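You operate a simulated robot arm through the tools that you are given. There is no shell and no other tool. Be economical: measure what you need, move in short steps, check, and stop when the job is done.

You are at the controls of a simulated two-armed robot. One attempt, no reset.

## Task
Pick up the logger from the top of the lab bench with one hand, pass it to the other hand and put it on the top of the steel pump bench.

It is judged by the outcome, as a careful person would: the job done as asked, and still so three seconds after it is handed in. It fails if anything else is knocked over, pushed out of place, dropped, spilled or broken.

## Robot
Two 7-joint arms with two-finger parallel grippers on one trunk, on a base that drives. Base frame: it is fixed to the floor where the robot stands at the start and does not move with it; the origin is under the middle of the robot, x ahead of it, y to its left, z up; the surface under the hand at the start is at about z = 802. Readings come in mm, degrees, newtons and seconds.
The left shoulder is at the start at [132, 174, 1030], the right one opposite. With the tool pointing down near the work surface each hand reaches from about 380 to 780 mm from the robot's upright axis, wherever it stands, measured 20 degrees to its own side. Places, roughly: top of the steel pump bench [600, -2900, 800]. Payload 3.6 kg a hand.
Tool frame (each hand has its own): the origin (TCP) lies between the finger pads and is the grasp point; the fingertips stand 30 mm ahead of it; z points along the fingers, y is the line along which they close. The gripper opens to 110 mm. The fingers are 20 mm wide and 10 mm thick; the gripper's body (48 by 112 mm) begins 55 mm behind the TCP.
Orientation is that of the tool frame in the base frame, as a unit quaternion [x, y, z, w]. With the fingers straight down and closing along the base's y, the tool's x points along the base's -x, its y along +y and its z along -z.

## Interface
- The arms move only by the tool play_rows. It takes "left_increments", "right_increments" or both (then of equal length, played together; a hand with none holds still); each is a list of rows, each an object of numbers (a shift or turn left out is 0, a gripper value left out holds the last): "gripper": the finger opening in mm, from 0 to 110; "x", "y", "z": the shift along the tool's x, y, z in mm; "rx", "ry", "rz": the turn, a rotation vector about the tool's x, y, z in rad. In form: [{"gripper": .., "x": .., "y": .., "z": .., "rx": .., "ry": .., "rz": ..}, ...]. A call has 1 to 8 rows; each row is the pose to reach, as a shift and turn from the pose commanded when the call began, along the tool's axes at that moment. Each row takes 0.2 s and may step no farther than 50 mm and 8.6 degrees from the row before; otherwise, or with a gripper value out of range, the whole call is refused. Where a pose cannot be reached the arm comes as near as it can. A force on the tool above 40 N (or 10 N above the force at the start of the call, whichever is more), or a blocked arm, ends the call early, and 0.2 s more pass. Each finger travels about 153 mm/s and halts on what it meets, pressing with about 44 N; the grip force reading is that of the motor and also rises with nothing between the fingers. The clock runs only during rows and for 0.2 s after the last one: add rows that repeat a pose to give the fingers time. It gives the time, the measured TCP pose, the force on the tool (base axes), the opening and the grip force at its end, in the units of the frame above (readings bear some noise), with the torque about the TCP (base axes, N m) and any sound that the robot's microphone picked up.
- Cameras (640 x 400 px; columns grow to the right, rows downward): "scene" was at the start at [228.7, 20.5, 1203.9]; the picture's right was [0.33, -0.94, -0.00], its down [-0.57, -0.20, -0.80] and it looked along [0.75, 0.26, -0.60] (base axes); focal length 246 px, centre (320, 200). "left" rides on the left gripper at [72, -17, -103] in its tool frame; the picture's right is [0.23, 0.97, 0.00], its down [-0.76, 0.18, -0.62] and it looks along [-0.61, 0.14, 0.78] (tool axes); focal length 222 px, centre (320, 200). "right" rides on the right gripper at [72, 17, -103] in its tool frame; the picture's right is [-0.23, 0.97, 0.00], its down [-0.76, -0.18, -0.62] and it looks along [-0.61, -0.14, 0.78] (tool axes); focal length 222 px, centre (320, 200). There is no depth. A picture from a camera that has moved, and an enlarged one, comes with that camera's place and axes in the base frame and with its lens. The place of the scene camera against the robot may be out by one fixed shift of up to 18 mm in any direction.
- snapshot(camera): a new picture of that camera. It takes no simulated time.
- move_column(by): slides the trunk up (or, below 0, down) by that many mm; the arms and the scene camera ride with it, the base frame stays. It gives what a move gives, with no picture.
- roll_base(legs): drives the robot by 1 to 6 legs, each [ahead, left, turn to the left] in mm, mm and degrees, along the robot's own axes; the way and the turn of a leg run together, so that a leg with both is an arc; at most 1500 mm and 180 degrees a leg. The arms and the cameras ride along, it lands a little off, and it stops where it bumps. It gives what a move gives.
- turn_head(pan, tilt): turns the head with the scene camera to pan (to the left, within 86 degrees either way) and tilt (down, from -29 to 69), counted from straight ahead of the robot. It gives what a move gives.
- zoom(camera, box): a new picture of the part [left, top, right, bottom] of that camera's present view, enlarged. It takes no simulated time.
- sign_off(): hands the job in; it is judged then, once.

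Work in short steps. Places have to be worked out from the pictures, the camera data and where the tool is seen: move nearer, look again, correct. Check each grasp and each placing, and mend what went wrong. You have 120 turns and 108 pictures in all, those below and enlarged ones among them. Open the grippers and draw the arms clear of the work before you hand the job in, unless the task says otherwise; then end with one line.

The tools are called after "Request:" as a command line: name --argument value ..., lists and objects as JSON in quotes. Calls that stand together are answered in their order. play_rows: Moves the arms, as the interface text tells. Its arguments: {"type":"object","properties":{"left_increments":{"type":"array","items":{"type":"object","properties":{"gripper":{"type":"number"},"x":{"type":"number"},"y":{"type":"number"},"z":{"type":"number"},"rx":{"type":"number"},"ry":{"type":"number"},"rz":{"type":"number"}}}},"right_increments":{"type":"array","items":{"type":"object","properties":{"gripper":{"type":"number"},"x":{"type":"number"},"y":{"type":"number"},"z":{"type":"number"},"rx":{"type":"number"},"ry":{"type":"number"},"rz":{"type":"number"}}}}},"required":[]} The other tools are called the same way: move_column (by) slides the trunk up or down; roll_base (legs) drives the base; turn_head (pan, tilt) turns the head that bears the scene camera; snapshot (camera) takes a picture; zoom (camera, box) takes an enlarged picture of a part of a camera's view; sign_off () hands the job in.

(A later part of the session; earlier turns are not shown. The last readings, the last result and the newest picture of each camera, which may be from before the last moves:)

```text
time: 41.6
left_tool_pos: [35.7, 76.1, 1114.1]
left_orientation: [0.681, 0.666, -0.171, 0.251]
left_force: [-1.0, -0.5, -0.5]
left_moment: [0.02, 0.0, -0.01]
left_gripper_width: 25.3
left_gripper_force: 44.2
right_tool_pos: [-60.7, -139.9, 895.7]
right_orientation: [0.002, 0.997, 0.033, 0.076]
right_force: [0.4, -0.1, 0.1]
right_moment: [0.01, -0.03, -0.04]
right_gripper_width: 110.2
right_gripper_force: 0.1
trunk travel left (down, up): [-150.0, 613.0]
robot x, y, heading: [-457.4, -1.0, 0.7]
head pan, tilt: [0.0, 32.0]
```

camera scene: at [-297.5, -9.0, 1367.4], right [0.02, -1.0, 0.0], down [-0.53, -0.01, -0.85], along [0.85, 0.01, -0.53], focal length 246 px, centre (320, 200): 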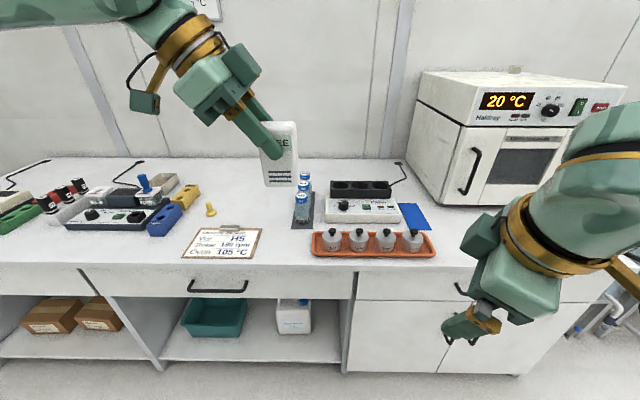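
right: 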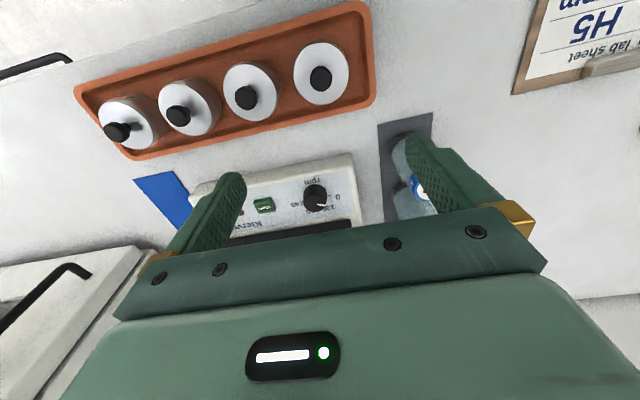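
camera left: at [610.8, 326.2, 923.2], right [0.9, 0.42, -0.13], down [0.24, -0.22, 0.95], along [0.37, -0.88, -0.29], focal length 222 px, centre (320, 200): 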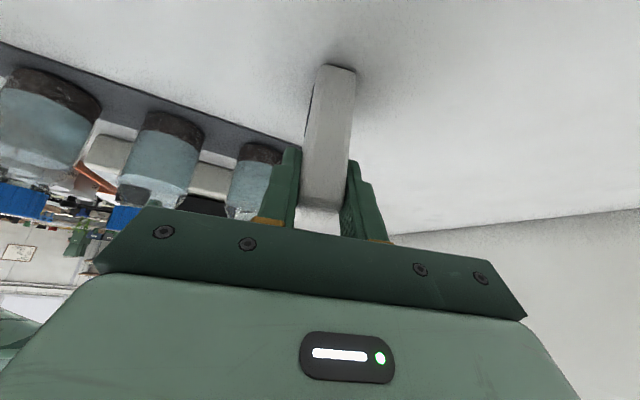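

Column is back. I level the logger with the left hand, and raise the right hand while turning it the positive way.

Request:
play_rows --left_increments '[{"rx": 0.0469, "rz": -0.0328}, {"rx": 0.0937, "rz": -0.0655}, {"rx": 0.0937, "rz": -0.0655}, {"rx": 0.0937, "rz": -0.0655}, {"rx": 0.0937, "rz": -0.0655}, {"rx": 0.0937, "rz": -0.0655}, {"rx": 0.0937, "rz": -0.0655}, {"rx": 0.0937, "rz": -0.0655}]' --right_increments '[{"x": -16, "y": -6, "z": -24, "rz": 0.145}, {"x": -32, "y": -12, "z": -48, "rz": 0.29}, {"x": -48, "y": -18, "z": -72, "rz": 0.435}, {"x": -64, "y": -24, "z": -96, "rz": 0.58}, {"x": -80, "y": -30, "z": -120, "rz": 0.725}, {"x": -97, "y": -36, "z": -144, "rz": 0.87}, {"x": -113, "y": -42, "z": -168, "rz": 1.015}, {"x": -129, "y": -47, "z": -190, "rz": 1.16}]'

Request:
snapshot --camera "scene"

```text
time: 43.4
left_tool_pos: [35.2, 75.2, 1113.4]
left_orientation: [0.669, 0.68, -0.21, 0.214]
left_force: [-0.1, -0.9, -1.1]
left_moment: [0.0, -0.01, 0.0]
left_gripper_width: 25.4
left_gripper_force: 44.3
right_tool_pos: [38.8, -200.2, 1096.7]
right_orientation: [0.549, 0.832, 0.068, 0.045]
right_force: [0.0, 0.0, 0.6]
right_moment: [-0.04, 0.0, 0.01]
right_gripper_width: 110.3
right_gripper_force: 0.1
trunk travel left (down, up): [-150.0, 613.0]
robot x, y, heading: [-460.2, -0.5, 0.7]
head pan, tilt: [0.0, 32.0]
```

```text
77 pictures are left
camera scene: at [-221.1, -7.8, 1211.5], right [0.01, -1.0, 0.0], down [-0.53, -0.01, -0.85], along [0.85, 0.01, -0.53], focal length 246 px, centre (320, 200)
```

scene: 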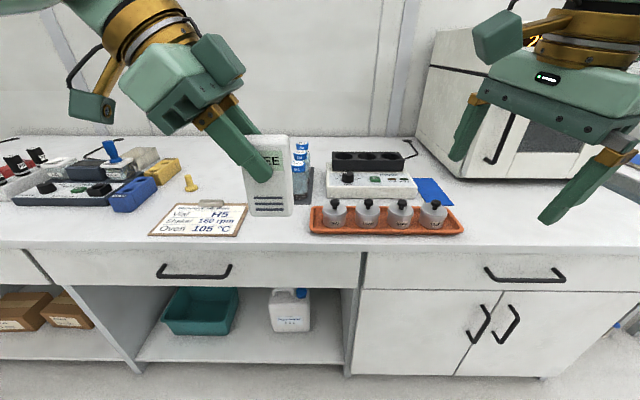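

The right hand turns freely this way. I now tilt it 55° so it points left-down toward the logger, at a stand-off to the right of it.

Request:
play_rows --right_increments '[{"x": 8, "y": 4, "z": -9, "rx": -0.0056, "ry": 0.114, "rz": 0.056}, {"x": 16, "y": 9, "z": -17, "rx": -0.0113, "ry": 0.228, "rz": 0.112}, {"x": 25, "y": 13, "z": -26, "rx": -0.0169, "ry": 0.342, "rz": 0.168}, {"x": 33, "y": 18, "z": -34, "rx": -0.0226, "ry": 0.456, "rz": 0.224}, {"x": 41, "y": 22, "z": -43, "rx": -0.0282, "ry": 0.569, "rz": 0.28}, {"x": 50, "y": 27, "z": -51, "rx": -0.0338, "ry": 0.683, "rz": 0.336}, {"x": 58, "y": 31, "z": -60, "rx": -0.0395, "ry": 0.797, "rz": 0.392}, {"x": 66, "y": 35, "z": -68, "rx": -0.0451, "ry": 0.911, "rz": 0.448}]'

Request:
snapshot --camera "scene"

Request:
snapshot --camera "right"

```text
time: 45.2
left_tool_pos: [34.5, 75.7, 1112.4]
left_orientation: [0.669, 0.68, -0.211, 0.213]
left_force: [-0.2, -0.4, -1.1]
left_moment: [0.02, -0.04, 0.01]
left_gripper_width: 25.2
left_gripper_force: 44.0
right_tool_pos: [35.8, -127.9, 1171.4]
right_orientation: [0.626, 0.628, 0.327, -0.328]
right_force: [1.4, -0.3, 0.3]
right_moment: [0.0, 0.02, 0.02]
right_gripper_width: 110.0
right_gripper_force: 0.1
trunk travel left (down, up): [-150.0, 613.0]
robot x, y, heading: [-457.9, -0.7, 0.8]
head pan, tilt: [0.0, 32.0]
```

```text
76 pictures are left
camera scene: at [-220.8, -8.0, 1211.4], right [0.01, -1.0, 0.0], down [-0.53, -0.01, -0.85], along [0.85, 0.01, -0.53], focal length 246 px, centre (320, 200)
```

scene: 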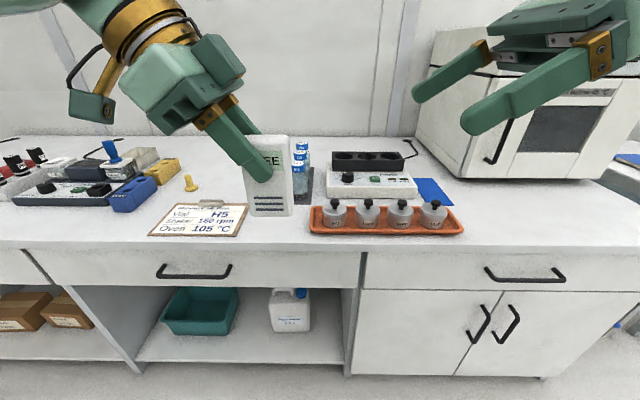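

```text
75 pictures are left
camera right: at [51.8, -172.6, 1291.0], right [0.97, -0.13, -0.19], down [-0.18, -0.95, -0.27], along [-0.14, 0.29, -0.94], focal length 222 px, centre (320, 200)
```

right: 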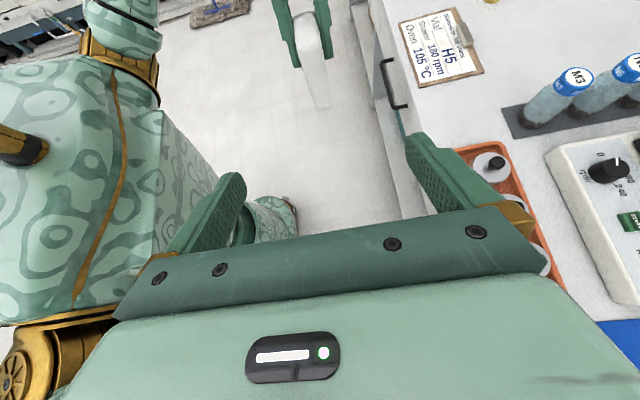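

The right wrist camera sees the logger end centred between the right fingers. I advance 100 mm along the tool with the fingers at 70 mm, correcting sideways by 17 mm.

Request:
play_rows --right_increments '[{"gripper": 70, "x": 4, "z": 25}, {"x": 9, "y": -0.5, "z": 50}, {"x": 13, "y": -0.5, "z": 75}, {"x": 17, "y": -0.5, "z": 100}]'

Request:
snapshot --camera "scene"

Request:
snapshot --camera "right"

```text
time: 46.2
left_tool_pos: [36.7, 75.1, 1112.5]
left_orientation: [0.669, 0.68, -0.21, 0.214]
left_force: [-1.6, -0.4, -0.8]
left_moment: [-0.02, -0.02, 0.02]
left_gripper_width: 25.1
left_gripper_force: 44.1
right_tool_pos: [36.5, -36.6, 1129.2]
right_orientation: [0.626, 0.628, 0.327, -0.326]
right_force: [-0.9, 0.1, -0.2]
right_moment: [0.01, -0.01, -0.05]
right_gripper_width: 70.2
right_gripper_force: 0.1
trunk travel left (down, up): [-150.0, 613.0]
robot x, y, heading: [-456.5, -3.8, 0.6]
head pan, tilt: [0.0, 32.0]
```

```text
74 pictures are left
camera scene: at [-220.8, -7.6, 1211.4], right [0.01, -1.0, 0.0], down [-0.53, -0.01, -0.85], along [0.85, 0.01, -0.53], focal length 246 px, centre (320, 200)
```

scene: 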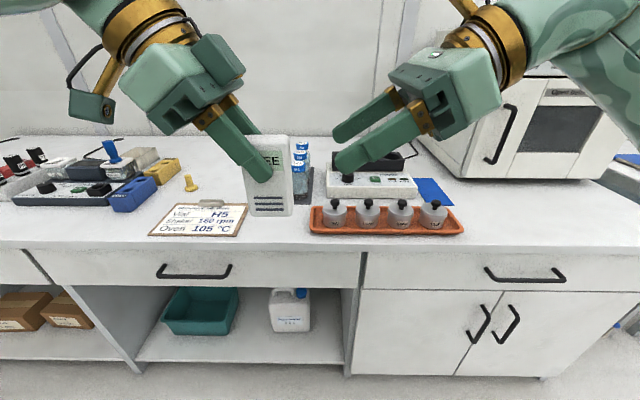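

```text
73 pictures are left
camera right: at [52.5, -80.4, 1248.8], right [0.97, -0.13, -0.18], down [-0.18, -0.95, -0.27], along [-0.14, 0.29, -0.95], focal length 222 px, centre (320, 200)
```

right: 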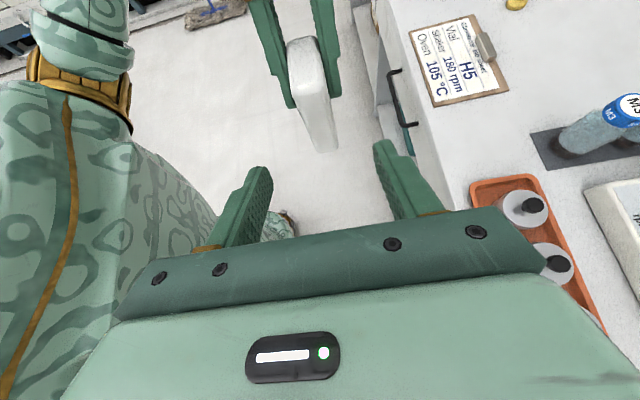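

Alignment holds. I advance another 60 mm and look again.

Request:
play_rows --right_increments '[{"y": -1, "z": 20}, {"y": -2, "z": 40}, {"y": -3, "z": 60}]'

Request:
zoom --camera "scene" --box '[120, 0, 500, 240]'

Request:
snapshot --camera "right"

Request:
snapshot --camera "left"

```text
time: 47.0
left_tool_pos: [36.0, 76.5, 1112.9]
left_orientation: [0.669, 0.681, -0.21, 0.214]
left_force: [0.3, 0.7, -0.3]
left_moment: [0.01, 0.0, -0.03]
left_gripper_width: 25.4
left_gripper_force: 43.7
right_tool_pos: [34.4, 11.3, 1095.1]
right_orientation: [0.626, 0.628, 0.327, -0.327]
right_force: [-0.5, -0.5, -0.6]
right_moment: [0.03, -0.03, 0.0]
right_gripper_width: 70.0
right_gripper_force: 0.0
trunk travel left (down, up): [-150.0, 613.0]
robot x, y, heading: [-460.2, -5.6, 1.2]
head pan, tilt: [0.0, 32.0]
```

```text
1.67 times, centred on (310, 120) of scene
camera zoom: at [-220.8, -7.6, 1211.4], right [0.01, -1.0, 0.0], down [-0.53, -0.01, -0.85], along [0.85, 0.01, -0.53], focal length 410 px, centre (337, 333)
```

zoom: 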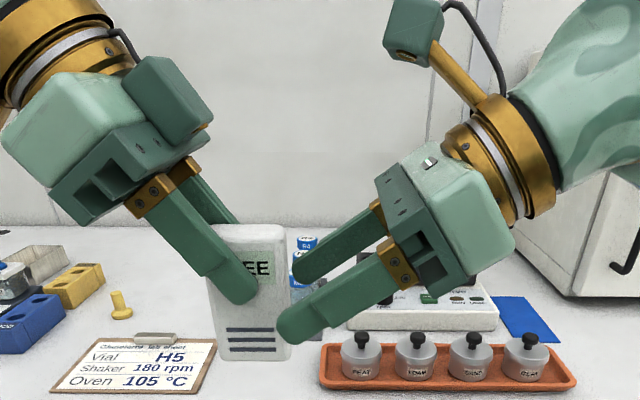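

```text
71 pictures are left
camera right: at [50.5, -32.3, 1214.1], right [0.97, -0.13, -0.18], down [-0.18, -0.95, -0.27], along [-0.14, 0.29, -0.95], focal length 222 px, centre (320, 200)
```

right: 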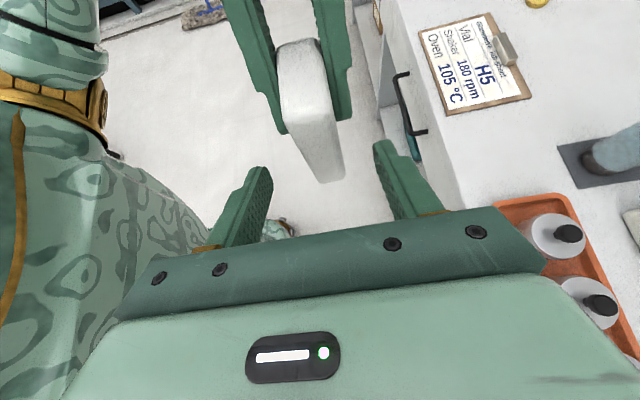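

```text
70 pictures are left
camera left: at [16.7, 195.1, 1155.5], right [0.97, 0.2, -0.13], down [0.18, -0.26, 0.95], along [0.16, -0.94, -0.29], focal length 222 px, centre (320, 200)
```

left: 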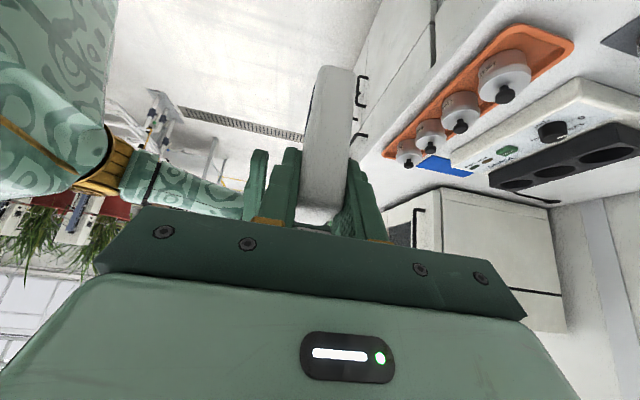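

Both hands are clear of each other and the logger sits between the right fingers' path. I advance the last 41 mm.

Request:
play_rows --right_increments '[{"x": 0.5, "y": 0.5, "z": 14}, {"x": 1, "y": 1, "z": 28}, {"x": 1, "y": 1, "z": 41}]'

Request:
zoom --camera "scene" --box '[120, 0, 500, 240]'

Request:
snapshot --camera "right"

```text
time: 47.8
left_tool_pos: [34.7, 76.1, 1113.3]
left_orientation: [0.669, 0.68, -0.21, 0.214]
left_force: [0.2, 0.3, -0.5]
left_moment: [0.02, -0.02, 0.01]
left_gripper_width: 25.2
left_gripper_force: 44.2
right_tool_pos: [32.8, 45.9, 1072.4]
right_orientation: [0.626, 0.628, 0.327, -0.327]
right_force: [-0.4, -0.2, 0.2]
right_moment: [-0.02, 0.02, 0.03]
right_gripper_width: 69.9
right_gripper_force: 0.0
trunk travel left (down, up): [-150.0, 613.0]
robot x, y, heading: [-454.6, -1.6, 0.6]
head pan, tilt: [0.0, 32.0]
```

```text
1.67 times, centred on (310, 120) of scene
camera zoom: at [-220.8, -7.7, 1211.4], right [0.01, -1.0, 0.0], down [-0.53, -0.01, -0.85], along [0.85, 0.01, -0.53], focal length 410 px, centre (337, 333)
```

zoom: 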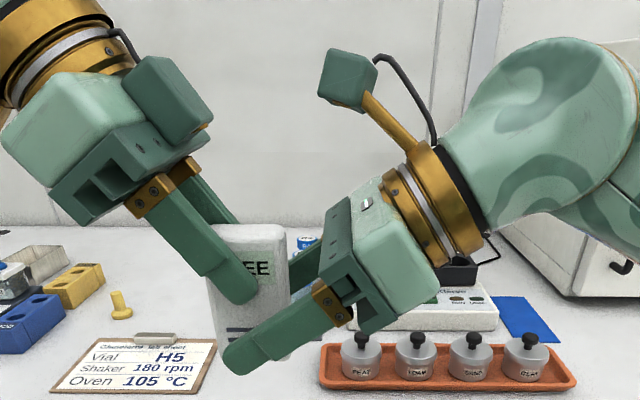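

```text
68 pictures are left
camera right: at [49.5, 1.5, 1191.9], right [0.97, -0.13, -0.18], down [-0.17, -0.95, -0.27], along [-0.14, 0.29, -0.95], focal length 222 px, centre (320, 200)
```

right: 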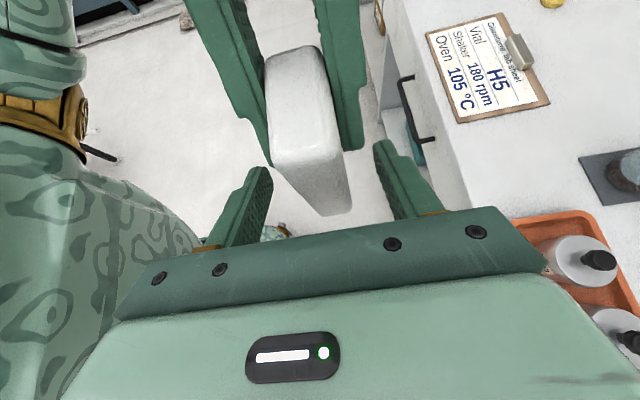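

Geometry matches the plan: right fingers straddle the lower half, clear of the left fingers. I close the right gripper gradually.

Request:
play_rows --right_increments '[{"y": 1, "gripper": 50}, {"y": 2, "gripper": 36}, {"y": 2, "gripper": 28}, {"y": 2, "gripper": 20}, {"y": 2, "gripper": 10}, {"y": 2, "gripper": 10}]'

Request:
zoom --camera "scene" --box '[120, 0, 500, 240]'

Request:
snapshot --camera "right"

```text
time: 49.2
left_tool_pos: [34.7, 75.8, 1112.9]
left_orientation: [0.67, 0.679, -0.211, 0.214]
left_force: [-15.0, -0.7, -0.4]
left_moment: [0.0, 0.33, -0.61]
left_gripper_width: 25.3
left_gripper_force: 43.7
right_tool_pos: [35.1, 44.2, 1071.2]
right_orientation: [0.627, 0.627, 0.328, -0.326]
right_force: [14.4, 2.0, -0.3]
right_moment: [-0.01, 0.28, 0.15]
right_gripper_width: 25.1
right_gripper_force: 44.3
trunk travel left (down, up): [-150.0, 613.0]
robot x, y, heading: [-457.5, 0.3, 1.0]
head pan, tilt: [0.0, 32.0]
```

```text
1.67 times, centred on (310, 120) of scene
camera zoom: at [-220.9, -7.9, 1211.5], right [0.01, -1.0, 0.0], down [-0.53, -0.01, -0.85], along [0.85, 0.01, -0.53], focal length 410 px, centre (337, 333)
```

zoom: 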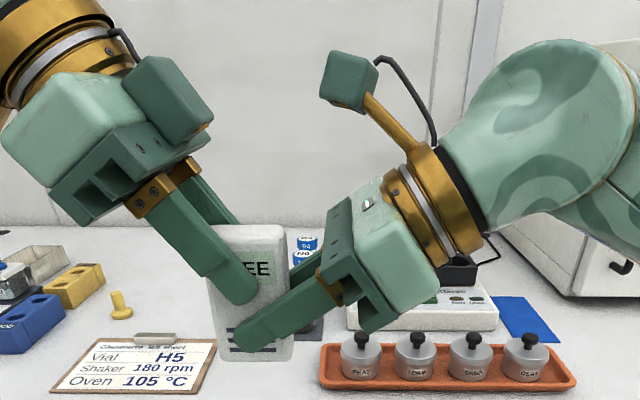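

```text
66 pictures are left
camera right: at [51.8, 0.6, 1191.2], right [0.97, -0.13, -0.18], down [-0.18, -0.95, -0.27], along [-0.14, 0.29, -0.95], focal length 222 px, centre (320, 200)
```

right: 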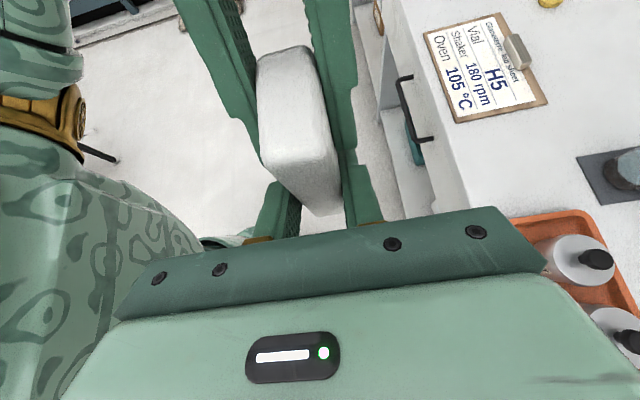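

Both hands hold it with 15 N of sideways strain; I ease the right hand 1.5 mm along +x, then open the left.

Request:
play_rows --right_increments '[{"y": 1}, {"y": 1.5}, {"y": 1.5}]'

Request:
play_rows --left_increments '[{"gripper": 27}, {"gripper": 35}, {"gripper": 50}, {"gripper": 70}, {"gripper": 70}]'

Request:
zoom --camera "scene" --box '[120, 0, 500, 240]'

```text
time: 50.0
left_tool_pos: [35.2, 75.7, 1113.1]
left_orientation: [0.669, 0.68, -0.211, 0.213]
left_force: [-12.2, 1.9, -3.4]
left_moment: [-0.05, 0.37, -0.52]
left_gripper_width: 25.1
left_gripper_force: 44.0
right_tool_pos: [34.9, 44.7, 1072.0]
right_orientation: [0.625, 0.628, 0.327, -0.328]
right_force: [12.8, -2.5, 3.3]
right_moment: [0.26, 0.1, 0.16]
right_gripper_width: 25.0
right_gripper_force: 44.5
trunk travel left (down, up): [-150.0, 613.0]
robot x, y, heading: [-459.5, -3.1, 0.8]
head pan, tilt: [0.0, 32.0]
```

```text
time: 51.2
left_tool_pos: [35.4, 74.4, 1113.8]
left_orientation: [0.669, 0.68, -0.21, 0.214]
left_force: [0.3, -0.3, -0.1]
left_moment: [0.0, 0.03, 0.03]
left_gripper_width: 70.1
left_gripper_force: 0.1
right_tool_pos: [34.6, 45.9, 1069.8]
right_orientation: [0.626, 0.628, 0.327, -0.326]
right_force: [-0.5, 0.4, 0.4]
right_moment: [-0.02, 0.01, 0.0]
right_gripper_width: 25.2
right_gripper_force: 43.6
trunk travel left (down, up): [-150.0, 613.0]
robot x, y, heading: [-458.6, -5.0, 0.6]
head pan, tilt: [0.0, 32.0]
```

```text
1.67 times, centred on (310, 120) of scene
camera zoom: at [-220.9, -7.9, 1211.5], right [0.01, -1.0, 0.0], down [-0.53, -0.01, -0.85], along [0.85, 0.01, -0.53], focal length 410 px, centre (337, 333)
```

zoom: 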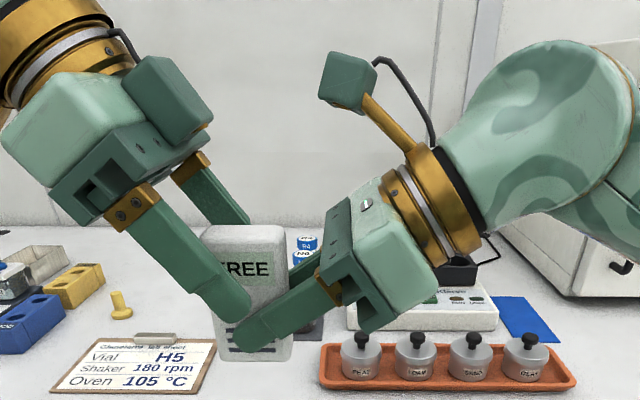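

The right hand holds it. I withdraw the left along its axis.

Request:
play_rows --left_increments '[{"z": -20}, {"z": -45}, {"z": -85}, {"z": -130}, {"z": -170}]'

Request:
snapshot --camera "scene"

```text
time: 52.4
left_tool_pos: [35.7, 114.1, 1164.7]
left_orientation: [0.669, 0.68, -0.211, 0.215]
left_force: [-0.5, -0.9, 0.9]
left_moment: [0.01, -0.01, 0.0]
left_gripper_width: 70.0
left_gripper_force: 0.1
left hand out of reach, approached as far as the arm can: row 3, 4, 5
right_tool_pos: [34.6, 45.9, 1072.0]
right_orientation: [0.626, 0.628, 0.326, -0.326]
right_force: [0.3, 0.2, 0.6]
right_moment: [-0.01, -0.02, 0.02]
right_gripper_width: 25.4
right_gripper_force: 44.2
trunk travel left (down, up): [-150.0, 613.0]
robot x, y, heading: [-458.4, -5.0, 1.1]
head pan, tilt: [0.0, 32.0]
```

```text
64 pictures are left
camera scene: at [-220.8, -7.8, 1211.5], right [0.01, -1.0, 0.0], down [-0.53, -0.01, -0.85], along [0.85, 0.01, -0.53], focal length 246 px, centre (320, 200)
```

scene: 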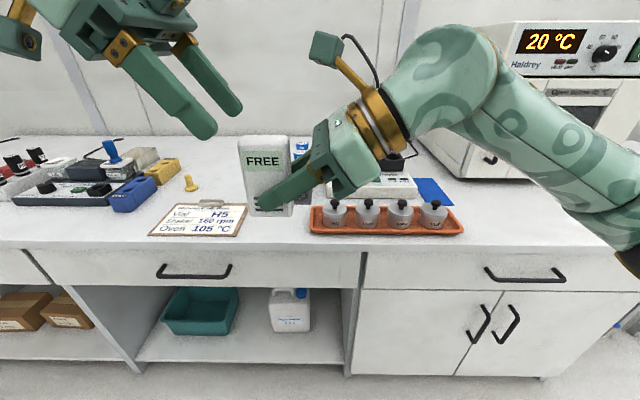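

Handover done; logger upright in the right hand. I move the left hand aside to its own side.

Request:
play_rows --left_increments '[{"x": 30, "y": -5, "z": -21}, {"x": 60, "y": -10, "z": -42}, {"x": 90, "y": -15, "z": -63}, {"x": 123, "y": -20, "z": -86}]'

Request:
turn_head --pan -60 --tilt 15

Request:
snapshot --camera "scene"

```text
time: 53.4
left_tool_pos: [80.3, 197.3, 1132.1]
left_orientation: [0.652, 0.687, -0.216, 0.237]
left_force: [0.6, 2.0, -1.2]
left_moment: [-0.14, 0.02, -0.03]
left_gripper_width: 70.0
left_gripper_force: 0.1
left hand out of reach, approached as far as the arm can: row 1, 2, 3, 4
right_tool_pos: [36.7, 53.1, 1071.0]
right_orientation: [0.626, 0.63, 0.323, -0.326]
right_force: [0.1, 1.9, -0.9]
right_moment: [-0.05, -0.01, 0.02]
right_gripper_width: 25.3
right_gripper_force: 44.3
trunk travel left (down, up): [-150.0, 613.0]
robot x, y, heading: [-457.0, -2.1, 1.0]
head pan, tilt: [0.0, 32.0]
```

```text
time: 54.7
left_tool_pos: [78.0, 190.1, 1136.0]
left_orientation: [0.653, 0.687, -0.213, 0.235]
left_force: [0.6, 0.4, -0.6]
left_moment: [-0.02, -0.04, -0.03]
left_gripper_width: 70.2
left_gripper_force: 0.0
right_tool_pos: [35.5, 45.6, 1070.6]
right_orientation: [0.626, 0.628, 0.327, -0.327]
right_force: [0.1, 1.1, -0.9]
right_moment: [-0.01, 0.0, 0.0]
right_gripper_width: 25.2
right_gripper_force: 44.0
trunk travel left (down, up): [-150.0, 613.0]
robot x, y, heading: [-457.5, -2.9, 0.9]
head pan, tilt: [-60.0, 15.0]
```

```text
63 pictures are left
camera scene: at [-262.5, -89.3, 1238.8], right [-0.86, -0.51, 0.0], down [-0.13, 0.22, -0.97], along [0.5, -0.83, -0.26], focal length 246 px, centre (320, 200)
```

scene: 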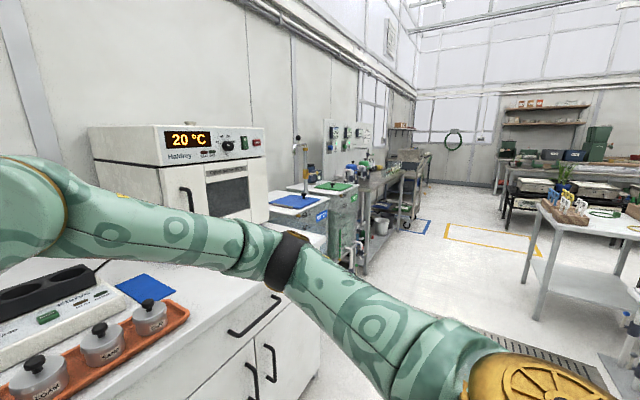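

Path along the benches is free; a table stands behind at x≈-830 from y≈-2080. I go 120 mm forward, then strafe right 1300 mm and look.

Request:
roll_base --legs '[[120, 0, -0.9], [0, -1300, 0]]'

Request:
snapshot --camera "scene"

```text
time: 62.1
left_tool_pos: [211.3, -1112.6, 1134.3]
left_orientation: [0.652, 0.689, -0.213, 0.236]
left_force: [-0.4, -0.8, -0.3]
left_moment: [0.01, 0.0, 0.01]
left_gripper_width: 69.9
left_gripper_force: 0.0
right_tool_pos: [169.3, -1258.2, 1072.2]
right_orientation: [0.624, 0.63, 0.326, -0.328]
right_force: [0.3, 0.3, -0.6]
right_moment: [-0.03, -0.03, 0.0]
right_gripper_width: 25.0
right_gripper_force: 44.2
trunk travel left (down, up): [-150.0, 613.0]
robot x, y, heading: [-324.5, -1311.4, 1.2]
head pan, tilt: [-60.0, 15.0]
```

```text
62 pictures are left
camera scene: at [-127.7, -1394.9, 1238.9], right [-0.86, -0.52, 0.0], down [-0.13, 0.22, -0.97], along [0.5, -0.83, -0.26], focal length 246 px, centre (320, 200)
```

scene: 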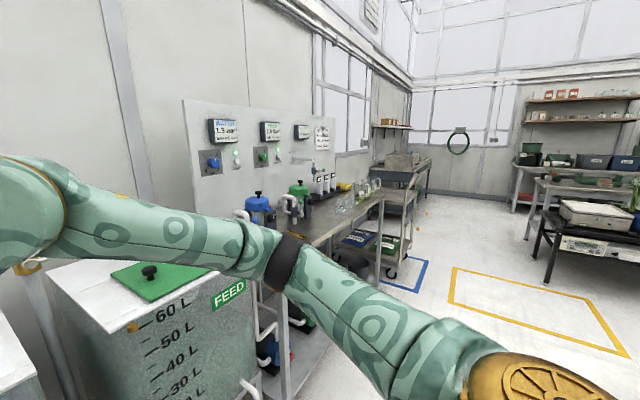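

The steel pump bench (pumps, glassware) lies just ahead to the right. I strafe 1350 mm more and look at it.

Request:
roll_base --legs '[[0, -1350, -1.2]]'

Request:
turn_head --pan -25 --tilt 25

Request:
snapshot --camera "scene"

Request:
turn_head --pan 15 --tilt 25

Request:
snapshot --camera "scene"

```text
time: 68.6
left_tool_pos: [223.6, -2426.5, 1136.1]
left_orientation: [0.663, 0.678, -0.217, 0.231]
left_force: [-0.3, 0.9, -0.1]
left_moment: [-0.01, -0.01, -0.04]
left_gripper_width: 69.8
left_gripper_force: 0.1
right_tool_pos: [176.7, -2570.8, 1071.9]
right_orientation: [0.634, 0.62, 0.332, -0.323]
right_force: [0.2, -0.6, -0.1]
right_moment: [-0.05, 0.03, 0.0]
right_gripper_width: 25.2
right_gripper_force: 43.7
trunk travel left (down, up): [-150.0, 613.0]
robot x, y, heading: [-320.2, -2604.6, -0.8]
head pan, tilt: [-60.0, 15.0]
```

```text
time: 69.6
left_tool_pos: [222.2, -2426.8, 1134.8]
left_orientation: [0.662, 0.679, -0.216, 0.232]
left_force: [0.4, -0.5, -0.1]
left_moment: [0.05, -0.01, 0.04]
left_gripper_width: 70.0
left_gripper_force: 0.0
right_tool_pos: [176.8, -2571.1, 1071.4]
right_orientation: [0.635, 0.62, 0.331, -0.321]
right_force: [-0.4, 0.1, -0.1]
right_moment: [-0.05, -0.02, 0.01]
right_gripper_width: 25.4
right_gripper_force: 43.8
trunk travel left (down, up): [-150.0, 613.0]
robot x, y, heading: [-315.8, -2603.6, -0.8]
head pan, tilt: [-25.0, 25.0]
```

```text
61 pictures are left
camera scene: at [-87.5, -2655.8, 1222.6], right [-0.43, -0.9, 0.0], down [-0.38, 0.18, -0.91], along [0.82, -0.39, -0.42], focal length 246 px, centre (320, 200)
```

scene: 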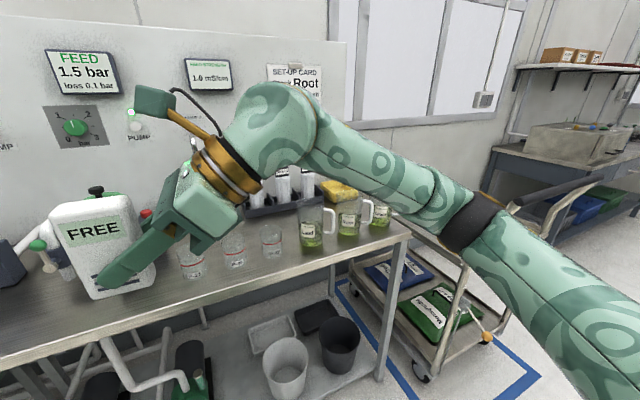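

```text
time: 70.7
left_tool_pos: [221.7, -2426.3, 1134.4]
left_orientation: [0.663, 0.679, -0.216, 0.232]
left_force: [-0.3, -0.6, -0.1]
left_moment: [-0.01, 0.03, 0.04]
left_gripper_width: 70.1
left_gripper_force: 0.0
right_tool_pos: [176.1, -2569.3, 1071.1]
right_orientation: [0.634, 0.62, 0.331, -0.323]
right_force: [-0.7, 0.0, -1.2]
right_moment: [0.0, 0.0, 0.0]
right_gripper_width: 25.1
right_gripper_force: 44.4
trunk travel left (down, up): [-150.0, 613.0]
robot x, y, heading: [-318.6, -2602.0, -0.5]
head pan, tilt: [15.0, 25.0]
```

```text
60 pictures are left
camera scene: at [-81.2, -2593.0, 1222.6], right [0.25, -0.97, 0.0], down [-0.41, -0.1, -0.91], along [0.88, 0.22, -0.42], focal length 246 px, centre (320, 200)
```

scene: 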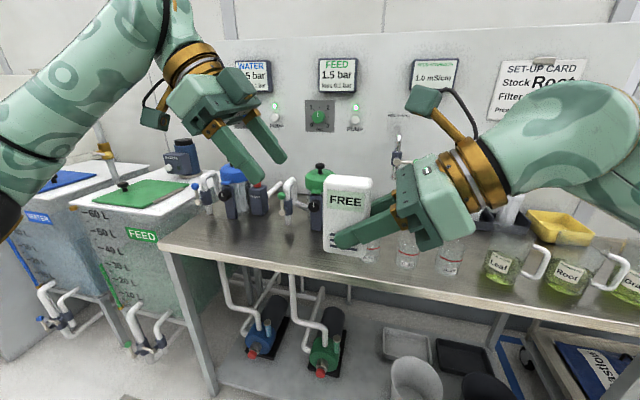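

The bench's front-left strip around [470, -2250] is free. With the right arm's present posture its forearm would sweep over glassware, so in the free air here I turn the right tool about the vertical so it points forward, leaning back toward the robot.

Request:
play_rows --right_increments '[{"x": -7, "y": 12, "z": -10, "rx": -0.117, "rz": 0.082}, {"x": -14, "y": 25, "z": -20, "rx": -0.234, "rz": 0.164}, {"x": -21, "y": 37, "z": -31, "rx": -0.351, "rz": 0.246}, {"x": -29, "y": 50, "z": -41, "rx": -0.468, "rz": 0.328}, {"x": -36, "y": 62, "z": -51, "rx": -0.585, "rz": 0.41}]'

Request:
turn_head --pan -20 --tilt 25

Request:
snapshot --camera "scene"

```text
time: 71.9
left_tool_pos: [222.6, -2425.0, 1135.8]
left_orientation: [0.663, 0.678, -0.216, 0.232]
left_force: [-0.2, 0.2, 1.1]
left_moment: [0.01, 0.03, 0.02]
left_gripper_width: 69.8
left_gripper_force: 0.2
right_tool_pos: [235.4, -2635.9, 1071.4]
right_orientation: [0.811, 0.358, 0.422, -0.187]
right_force: [-0.7, 0.1, -0.9]
right_moment: [-0.01, 0.0, 0.02]
right_gripper_width: 25.4
right_gripper_force: 43.8
trunk travel left (down, up): [-150.0, 613.0]
robot x, y, heading: [-317.5, -2604.9, -0.7]
head pan, tilt: [15.0, 25.0]
```

```text
time: 72.9
left_tool_pos: [223.0, -2425.6, 1135.2]
left_orientation: [0.662, 0.679, -0.216, 0.232]
left_force: [0.9, 0.0, -0.6]
left_moment: [0.0, 0.0, -0.01]
left_gripper_width: 70.1
left_gripper_force: 0.1
right_tool_pos: [236.5, -2634.5, 1072.2]
right_orientation: [0.811, 0.358, 0.423, -0.186]
right_force: [-0.1, -0.3, -0.6]
right_moment: [-0.01, 0.01, 0.02]
right_gripper_width: 25.2
right_gripper_force: 44.4
trunk travel left (down, up): [-150.0, 613.0]
robot x, y, heading: [-319.1, -2602.5, -0.7]
head pan, tilt: [-20.0, 25.0]
```

```text
59 pictures are left
camera scene: at [-84.3, -2648.3, 1222.6], right [-0.35, -0.94, 0.0], down [-0.4, 0.15, -0.91], along [0.85, -0.32, -0.42], focal length 246 px, centre (320, 200)
```

scene: 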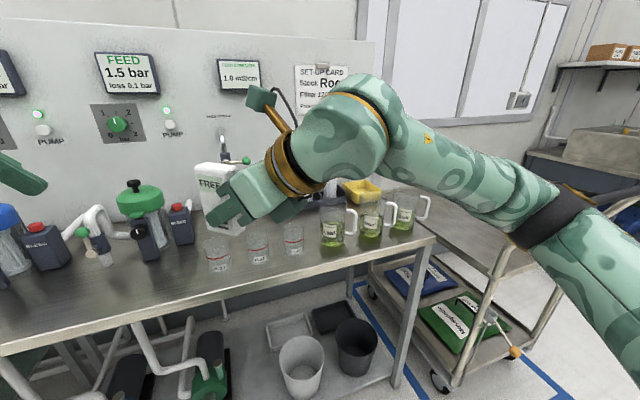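

Rotating well. I complete the remaining 49°.

Request:
play_rows --right_increments '[{"y": 9, "rx": -0.117, "rz": 0.082}, {"y": 18, "rx": -0.234, "rz": 0.164}, {"y": 27, "rx": -0.351, "rz": 0.246}, {"y": 36, "rx": -0.468, "rz": 0.328}, {"y": 45, "rx": -0.585, "rz": 0.41}, {"y": 53, "rx": -0.701, "rz": 0.491}]'

Request:
snapshot --camera "scene"

```text
time: 74.3
left_tool_pos: [222.8, -2426.3, 1134.6]
left_orientation: [0.663, 0.678, -0.217, 0.233]
left_force: [-0.3, 0.0, -0.3]
left_moment: [0.02, 0.0, 0.01]
left_gripper_width: 70.1
left_gripper_force: 0.1
right_tool_pos: [275.8, -2669.7, 1071.0]
right_orientation: [0.887, -0.011, 0.462, 0.005]
right_force: [0.2, 0.1, -0.7]
right_moment: [0.0, 0.02, 0.01]
right_gripper_width: 25.2
right_gripper_force: 44.0
trunk travel left (down, up): [-150.0, 613.0]
robot x, y, heading: [-315.7, -2605.3, -0.7]
head pan, tilt: [-20.0, 25.0]
```

```text
58 pictures are left
camera scene: at [-84.4, -2647.9, 1222.6], right [-0.35, -0.94, 0.0], down [-0.4, 0.15, -0.91], along [0.85, -0.32, -0.42], focal length 246 px, centre (320, 200)
```

scene: 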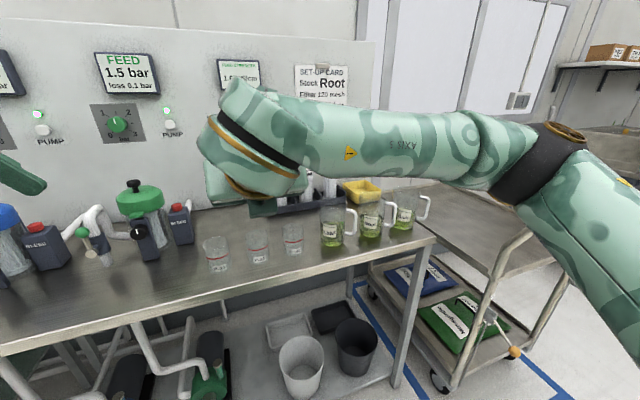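

The tool now points forward as wanted. Before driving, I draw the left hand back so it stays clear of the tank's tap.

Request:
play_rows --left_increments '[{"x": -11, "y": -35, "z": 2}, {"x": -22, "y": -70, "z": 3}, {"x": -33, "y": -105, "z": 5}, {"x": -44, "y": -140, "z": 6}]'

Request:
roll_base --legs '[[0, 410, 0.7]]'

Request:
turn_head --pan 0 --tilt 35

Request:
snapshot --camera "scene"

```text
time: 75.3
left_tool_pos: [163.3, -2442.3, 1135.0]
left_orientation: [0.661, 0.679, -0.218, 0.235]
left_force: [0.1, -0.6, 1.2]
left_moment: [0.0, 0.0, -0.01]
left_gripper_width: 70.0
left_gripper_force: 0.0
left hand out of reach, approached as far as the arm can: row 2, 3, 4
right_tool_pos: [277.0, -2670.3, 1071.1]
right_orientation: [0.887, -0.011, 0.462, 0.005]
right_force: [0.3, 0.0, -0.4]
right_moment: [-0.03, -0.01, -0.03]
right_gripper_width: 25.2
right_gripper_force: 44.1
trunk travel left (down, up): [-150.0, 613.0]
robot x, y, heading: [-317.2, -2605.7, -0.6]
head pan, tilt: [-20.0, 25.0]
```

```text
time: 77.8
left_tool_pos: [162.6, -2027.6, 1136.1]
left_orientation: [0.655, 0.684, -0.215, 0.237]
left_force: [1.2, 0.3, 0.4]
left_moment: [0.0, -0.02, 0.02]
left_gripper_width: 69.8
left_gripper_force: 0.0
right_tool_pos: [280.4, -2253.3, 1070.3]
right_orientation: [0.886, -0.003, 0.463, 0.002]
right_force: [-0.3, -0.5, 0.0]
right_moment: [0.01, 0.05, 0.01]
right_gripper_width: 25.3
right_gripper_force: 44.0
trunk travel left (down, up): [-150.0, 613.0]
robot x, y, heading: [-315.6, -2199.7, -0.0]
head pan, tilt: [-20.0, 25.0]
```

```text
time: 78.6
left_tool_pos: [161.7, -2029.0, 1136.7]
left_orientation: [0.655, 0.685, -0.215, 0.237]
left_force: [-0.2, -0.7, -0.3]
left_moment: [-0.01, 0.03, 0.0]
left_gripper_width: 70.0
left_gripper_force: 0.0
right_tool_pos: [279.4, -2254.4, 1071.3]
right_orientation: [0.887, -0.004, 0.463, 0.001]
right_force: [-0.4, -0.4, -1.2]
right_moment: [0.01, 0.01, 0.03]
right_gripper_width: 25.4
right_gripper_force: 44.0
trunk travel left (down, up): [-150.0, 613.0]
robot x, y, heading: [-318.4, -2200.8, 0.1]
head pan, tilt: [0.0, 35.0]
```

```text
57 pictures are left
camera scene: at [-80.8, -2206.3, 1206.9], right [0.0, -1.0, 0.0], down [-0.57, 0.0, -0.82], along [0.82, 0.0, -0.57], focal length 246 px, centre (320, 200)
```

scene: 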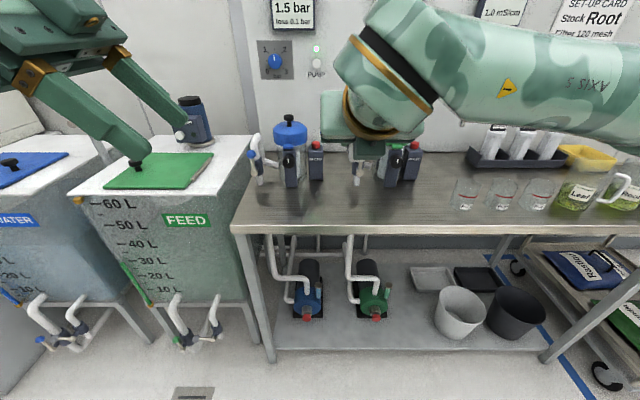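

The free strip on the bench's front left is confirmed (front edge x≈382, fittings at x≈588). I drive 167 mm forward to put the logger over [460, -2255].

Request:
roll_base --legs '[[167, 0, 0]]'

Request:
snapshot --camera "scene"

Request:
snapshot --camera "right"

```text
time: 80.1
left_tool_pos: [332.6, -2026.1, 1136.6]
left_orientation: [0.655, 0.685, -0.215, 0.236]
left_force: [0.7, 0.5, 0.1]
left_moment: [-0.02, 0.02, -0.01]
left_gripper_width: 70.0
left_gripper_force: 0.2
right_tool_pos: [451.5, -2251.4, 1070.4]
right_orientation: [0.887, -0.003, 0.462, 0.001]
right_force: [0.2, -0.1, -0.2]
right_moment: [-0.04, 0.05, -0.04]
right_gripper_width: 25.2
right_gripper_force: 44.0
trunk travel left (down, up): [-150.0, 613.0]
robot x, y, heading: [-146.9, -2195.4, 0.3]
head pan, tilt: [0.0, 35.0]
```

```text
56 pictures are left
camera scene: at [90.8, -2204.7, 1206.5], right [0.01, -1.0, 0.0], down [-0.58, 0.0, -0.82], along [0.82, 0.01, -0.58], focal length 246 px, centre (320, 200)
```

scene: 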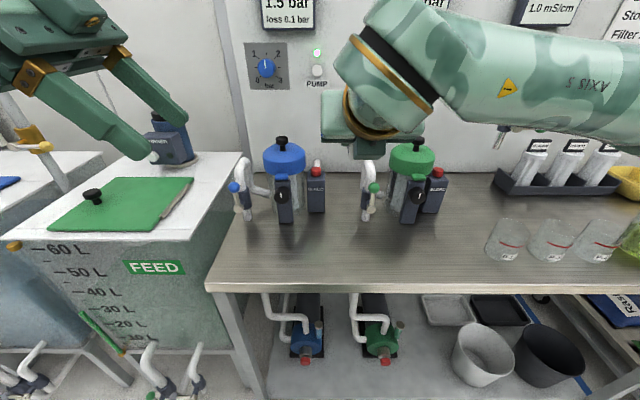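

```text
55 pictures are left
camera right: at [407.6, -2269.0, 1189.2], right [-0.13, -0.97, -0.19], down [-0.95, 0.18, -0.27], along [0.29, 0.14, -0.95], focal length 222 px, centre (320, 200)
```

right: 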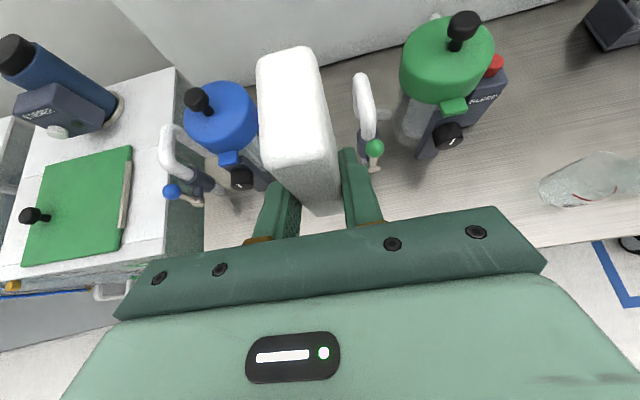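

Clear all round. I lower everything 150 mm with the column.

Request:
move_column --by -150

Request:
snapshot --camera "scene"

Request:
snapshot --camera "right"

```text
time: 81.8
left_tool_pos: [412.1, -2024.5, 911.4]
left_orientation: [0.627, 0.706, -0.281, 0.169]
left_force: [-0.9, 0.6, 0.8]
left_moment: [0.02, -0.01, 0.07]
left_gripper_width: 70.3
left_gripper_force: 0.1
right_tool_pos: [448.8, -2252.2, 920.9]
right_orientation: [0.887, -0.001, 0.462, 0.0]
right_force: [0.1, -0.4, -1.2]
right_moment: [0.04, 0.01, -0.03]
right_gripper_width: 25.0
right_gripper_force: 44.1
trunk travel left (down, up): [0.0, 763.0]
robot x, y, heading: [-144.1, -2197.5, 0.3]
head pan, tilt: [0.0, 35.0]
```

```text
54 pictures are left
camera scene: at [182.9, -2204.1, 1045.5], right [0.01, -1.0, 0.0], down [-0.57, 0.0, -0.82], along [0.82, 0.01, -0.57], focal length 246 px, centre (320, 200)
```

scene: 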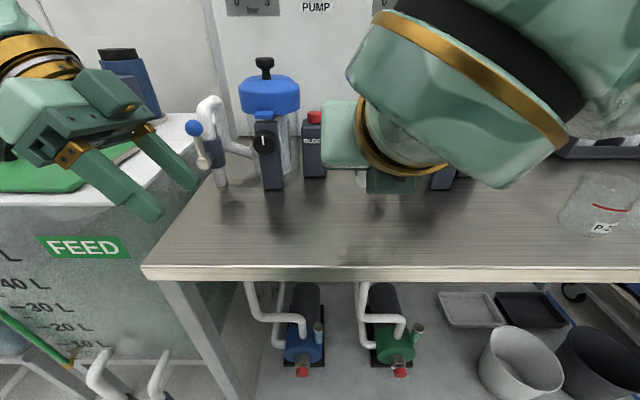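

```text
53 pictures are left
camera right: at [405.5, -2269.0, 1040.6], right [-0.13, -0.97, -0.19], down [-0.95, 0.18, -0.27], along [0.3, 0.14, -0.94], focal length 222 px, centre (320, 200)
```

right: 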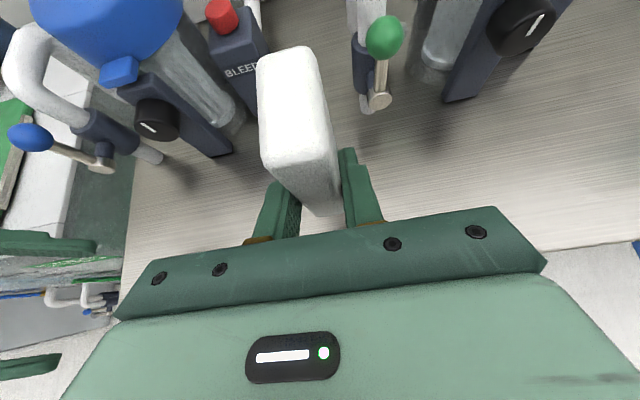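

The right hand is at 921 as planned; the trunk lean brought the left hand lower (911) but untouched. I look right to check the elbow against the glassware.

Request:
turn_head --pan -45 --tilt 30

Request:
snapshot --camera "scene"

```text
time: 83.0
left_tool_pos: [412.5, -2025.6, 910.7]
left_orientation: [0.627, 0.707, -0.282, 0.169]
left_force: [-0.6, -0.3, -0.2]
left_moment: [0.02, -0.03, 0.01]
left_gripper_width: 70.1
left_gripper_force: 0.1
right_tool_pos: [448.3, -2251.0, 921.9]
right_orientation: [0.886, -0.002, 0.463, 0.0]
right_force: [-0.2, 0.0, 0.3]
right_moment: [-0.04, -0.02, 0.02]
right_gripper_width: 25.3
right_gripper_force: 44.1
trunk travel left (down, up): [0.0, 763.0]
robot x, y, heading: [-144.5, -2198.6, 0.3]
head pan, tilt: [-45.0, 30.0]
```

```text
52 pictures are left
camera scene: at [160.0, -2268.2, 1052.9], right [-0.7, -0.71, 0.0], down [-0.36, 0.35, -0.87], along [0.62, -0.61, -0.5], focal length 246 px, centre (320, 200)
```

scene: 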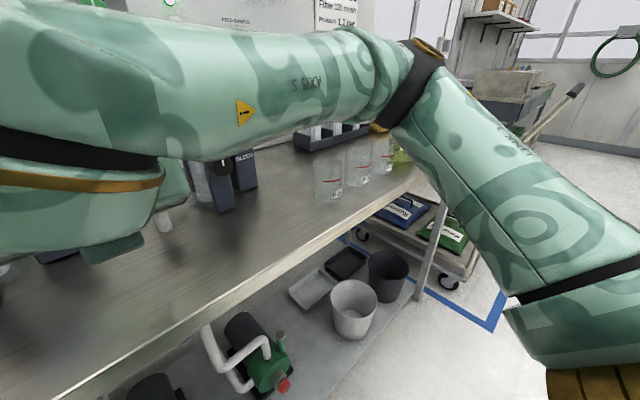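

The elbow is high and in front of the glassware, clear. I lower the logger 75 mm, toward about 9 mm above the bench.

Request:
play_rows --right_increments '[{"x": -16.4, "z": 11.4}, {"x": -32.8, "z": 22.8}, {"x": -49.2, "z": 34.2}, {"x": -61.5, "z": 42.8}, {"x": -61.5, "z": 42.8}]'

Request:
snapshot --camera "right"

Request:
snapshot --camera "left"

```text
time: 84.2
left_tool_pos: [413.4, -2025.1, 910.9]
left_orientation: [0.627, 0.706, -0.282, 0.168]
left_force: [0.3, -0.1, -0.6]
left_moment: [-0.03, 0.02, 0.0]
left_gripper_width: 70.2
left_gripper_force: 0.1
right_tool_pos: [450.9, -2253.0, 845.8]
right_orientation: [0.887, -0.003, 0.463, 0.001]
right_force: [-0.8, 0.5, -0.4]
right_moment: [0.0, 0.0, -0.01]
right_gripper_width: 25.1
right_gripper_force: 44.3
trunk travel left (down, up): [0.0, 763.0]
robot x, y, heading: [-143.9, -2195.8, 0.3]
head pan, tilt: [-45.0, 30.0]
```

```text
51 pictures are left
camera right: at [407.6, -2269.6, 965.0], right [-0.13, -0.97, -0.19], down [-0.95, 0.18, -0.27], along [0.29, 0.14, -0.95], focal length 222 px, centre (320, 200)
```

right: 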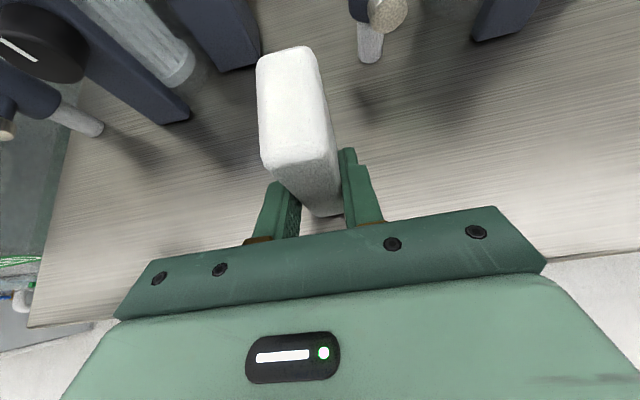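

```text
50 pictures are left
camera left: at [396.3, -1904.9, 951.5], right [0.92, 0.23, -0.32], down [0.37, -0.21, 0.91], along [0.14, -0.95, -0.28], focal length 222 px, centre (320, 200)
```

left: 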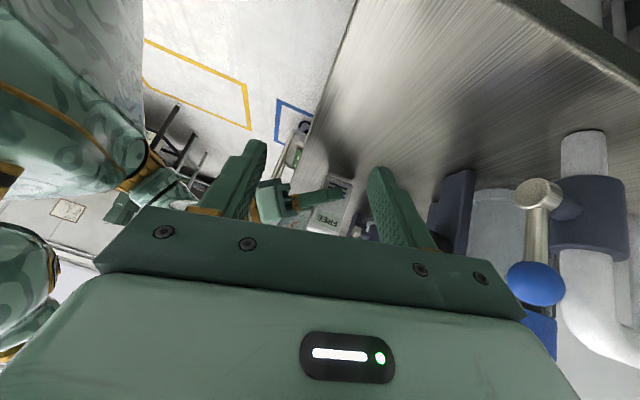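

The left wrist camera sees the logger from the side; I zoom to judge its gap and uprightness over the bench.

Request:
zoom --camera "left" --box '[240, 140, 400, 240]'

```text
4.00 times, centred on (320, 190) of left
camera zoom: at [396.3, -1904.9, 951.5], right [0.92, 0.23, -0.32], down [0.37, -0.21, 0.91], along [0.14, -0.95, -0.28], focal length 888 px, centre (320, 240)
```

zoom: 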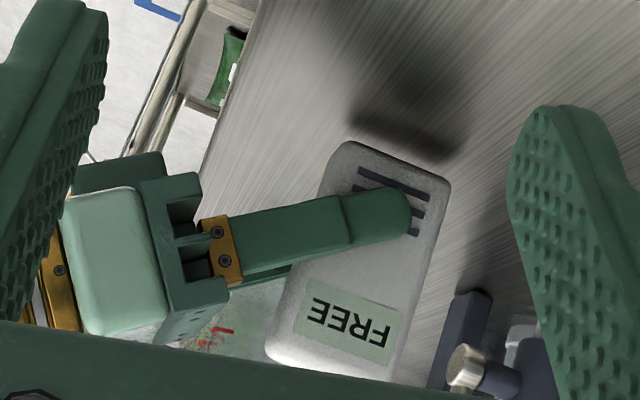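

The gap looks about 10 mm and the logger is upright. I lower in small steps, watching the force.

Request:
play_rows --right_increments '[{"x": -1.6, "z": 1.1}, {"x": -3.3, "z": 2.3}, {"x": -4.9, "z": 3.4}, {"x": -4.9, "z": 3.4}]'

Request:
zoom --camera "left" --box '[240, 140, 400, 240]'

```text
time: 85.2
left_tool_pos: [412.1, -2025.5, 910.4]
left_orientation: [0.628, 0.706, -0.281, 0.168]
left_force: [-0.8, -0.6, -1.0]
left_moment: [0.0, 0.0, 0.0]
left_gripper_width: 69.9
left_gripper_force: 0.0
right_tool_pos: [450.7, -2251.7, 839.2]
right_orientation: [0.886, -0.003, 0.463, 0.001]
right_force: [1.5, -1.0, 5.1]
right_moment: [-0.12, -0.22, -0.07]
right_gripper_width: 25.6
right_gripper_force: 43.7
trunk travel left (down, up): [0.0, 763.0]
robot x, y, heading: [-145.6, -2195.5, 0.4]
head pan, tilt: [-45.0, 30.0]
```

```text
4.00 times, centred on (320, 190) of left
camera zoom: at [395.9, -1905.0, 951.8], right [0.92, 0.23, -0.32], down [0.36, -0.21, 0.91], along [0.14, -0.95, -0.28], focal length 888 px, centre (320, 240)
```

zoom: 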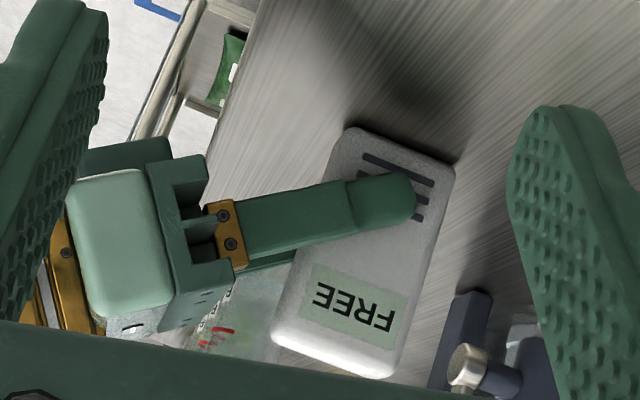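

Contact at z≈839 with 5 N. I press 1 mm more to seat it flat.

Request:
play_rows --right_increments '[{"x": -0.4, "z": 0.3}, {"x": -0.8, "z": 0.6}, {"x": -0.8, "z": 0.6}]'

Request:
zoom --camera "left" --box '[300, 150, 380, 240]'

```text
time: 86.0
left_tool_pos: [411.1, -2025.5, 911.2]
left_orientation: [0.627, 0.706, -0.281, 0.168]
left_force: [0.7, -0.2, 0.5]
left_moment: [-0.03, 0.04, -0.04]
left_gripper_width: 70.1
left_gripper_force: 0.1
right_tool_pos: [449.1, -2251.2, 839.1]
right_orientation: [0.886, -0.002, 0.464, 0.001]
right_force: [6.7, -1.0, 15.8]
right_moment: [-0.09, -0.4, 0.01]
right_gripper_width: 25.0
right_gripper_force: 44.1
trunk travel left (down, up): [0.0, 763.0]
robot x, y, heading: [-146.9, -2201.1, 0.3]
head pan, tilt: [-45.0, 30.0]
```

```text
4.44 times, centred on (340, 195) of left
camera zoom: at [395.6, -1904.8, 952.1], right [0.92, 0.23, -0.32], down [0.36, -0.21, 0.91], along [0.14, -0.95, -0.28], focal length 987 px, centre (231, 222)
```

zoom: 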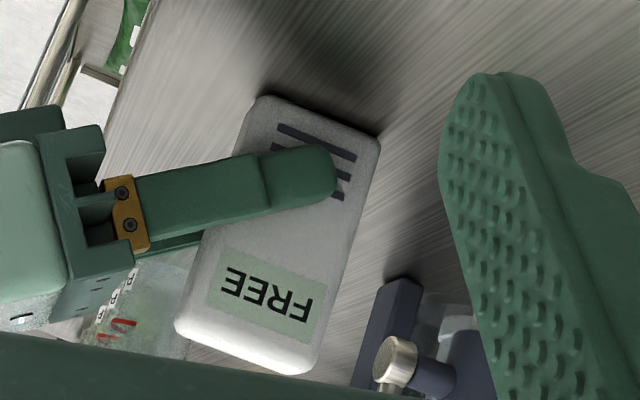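

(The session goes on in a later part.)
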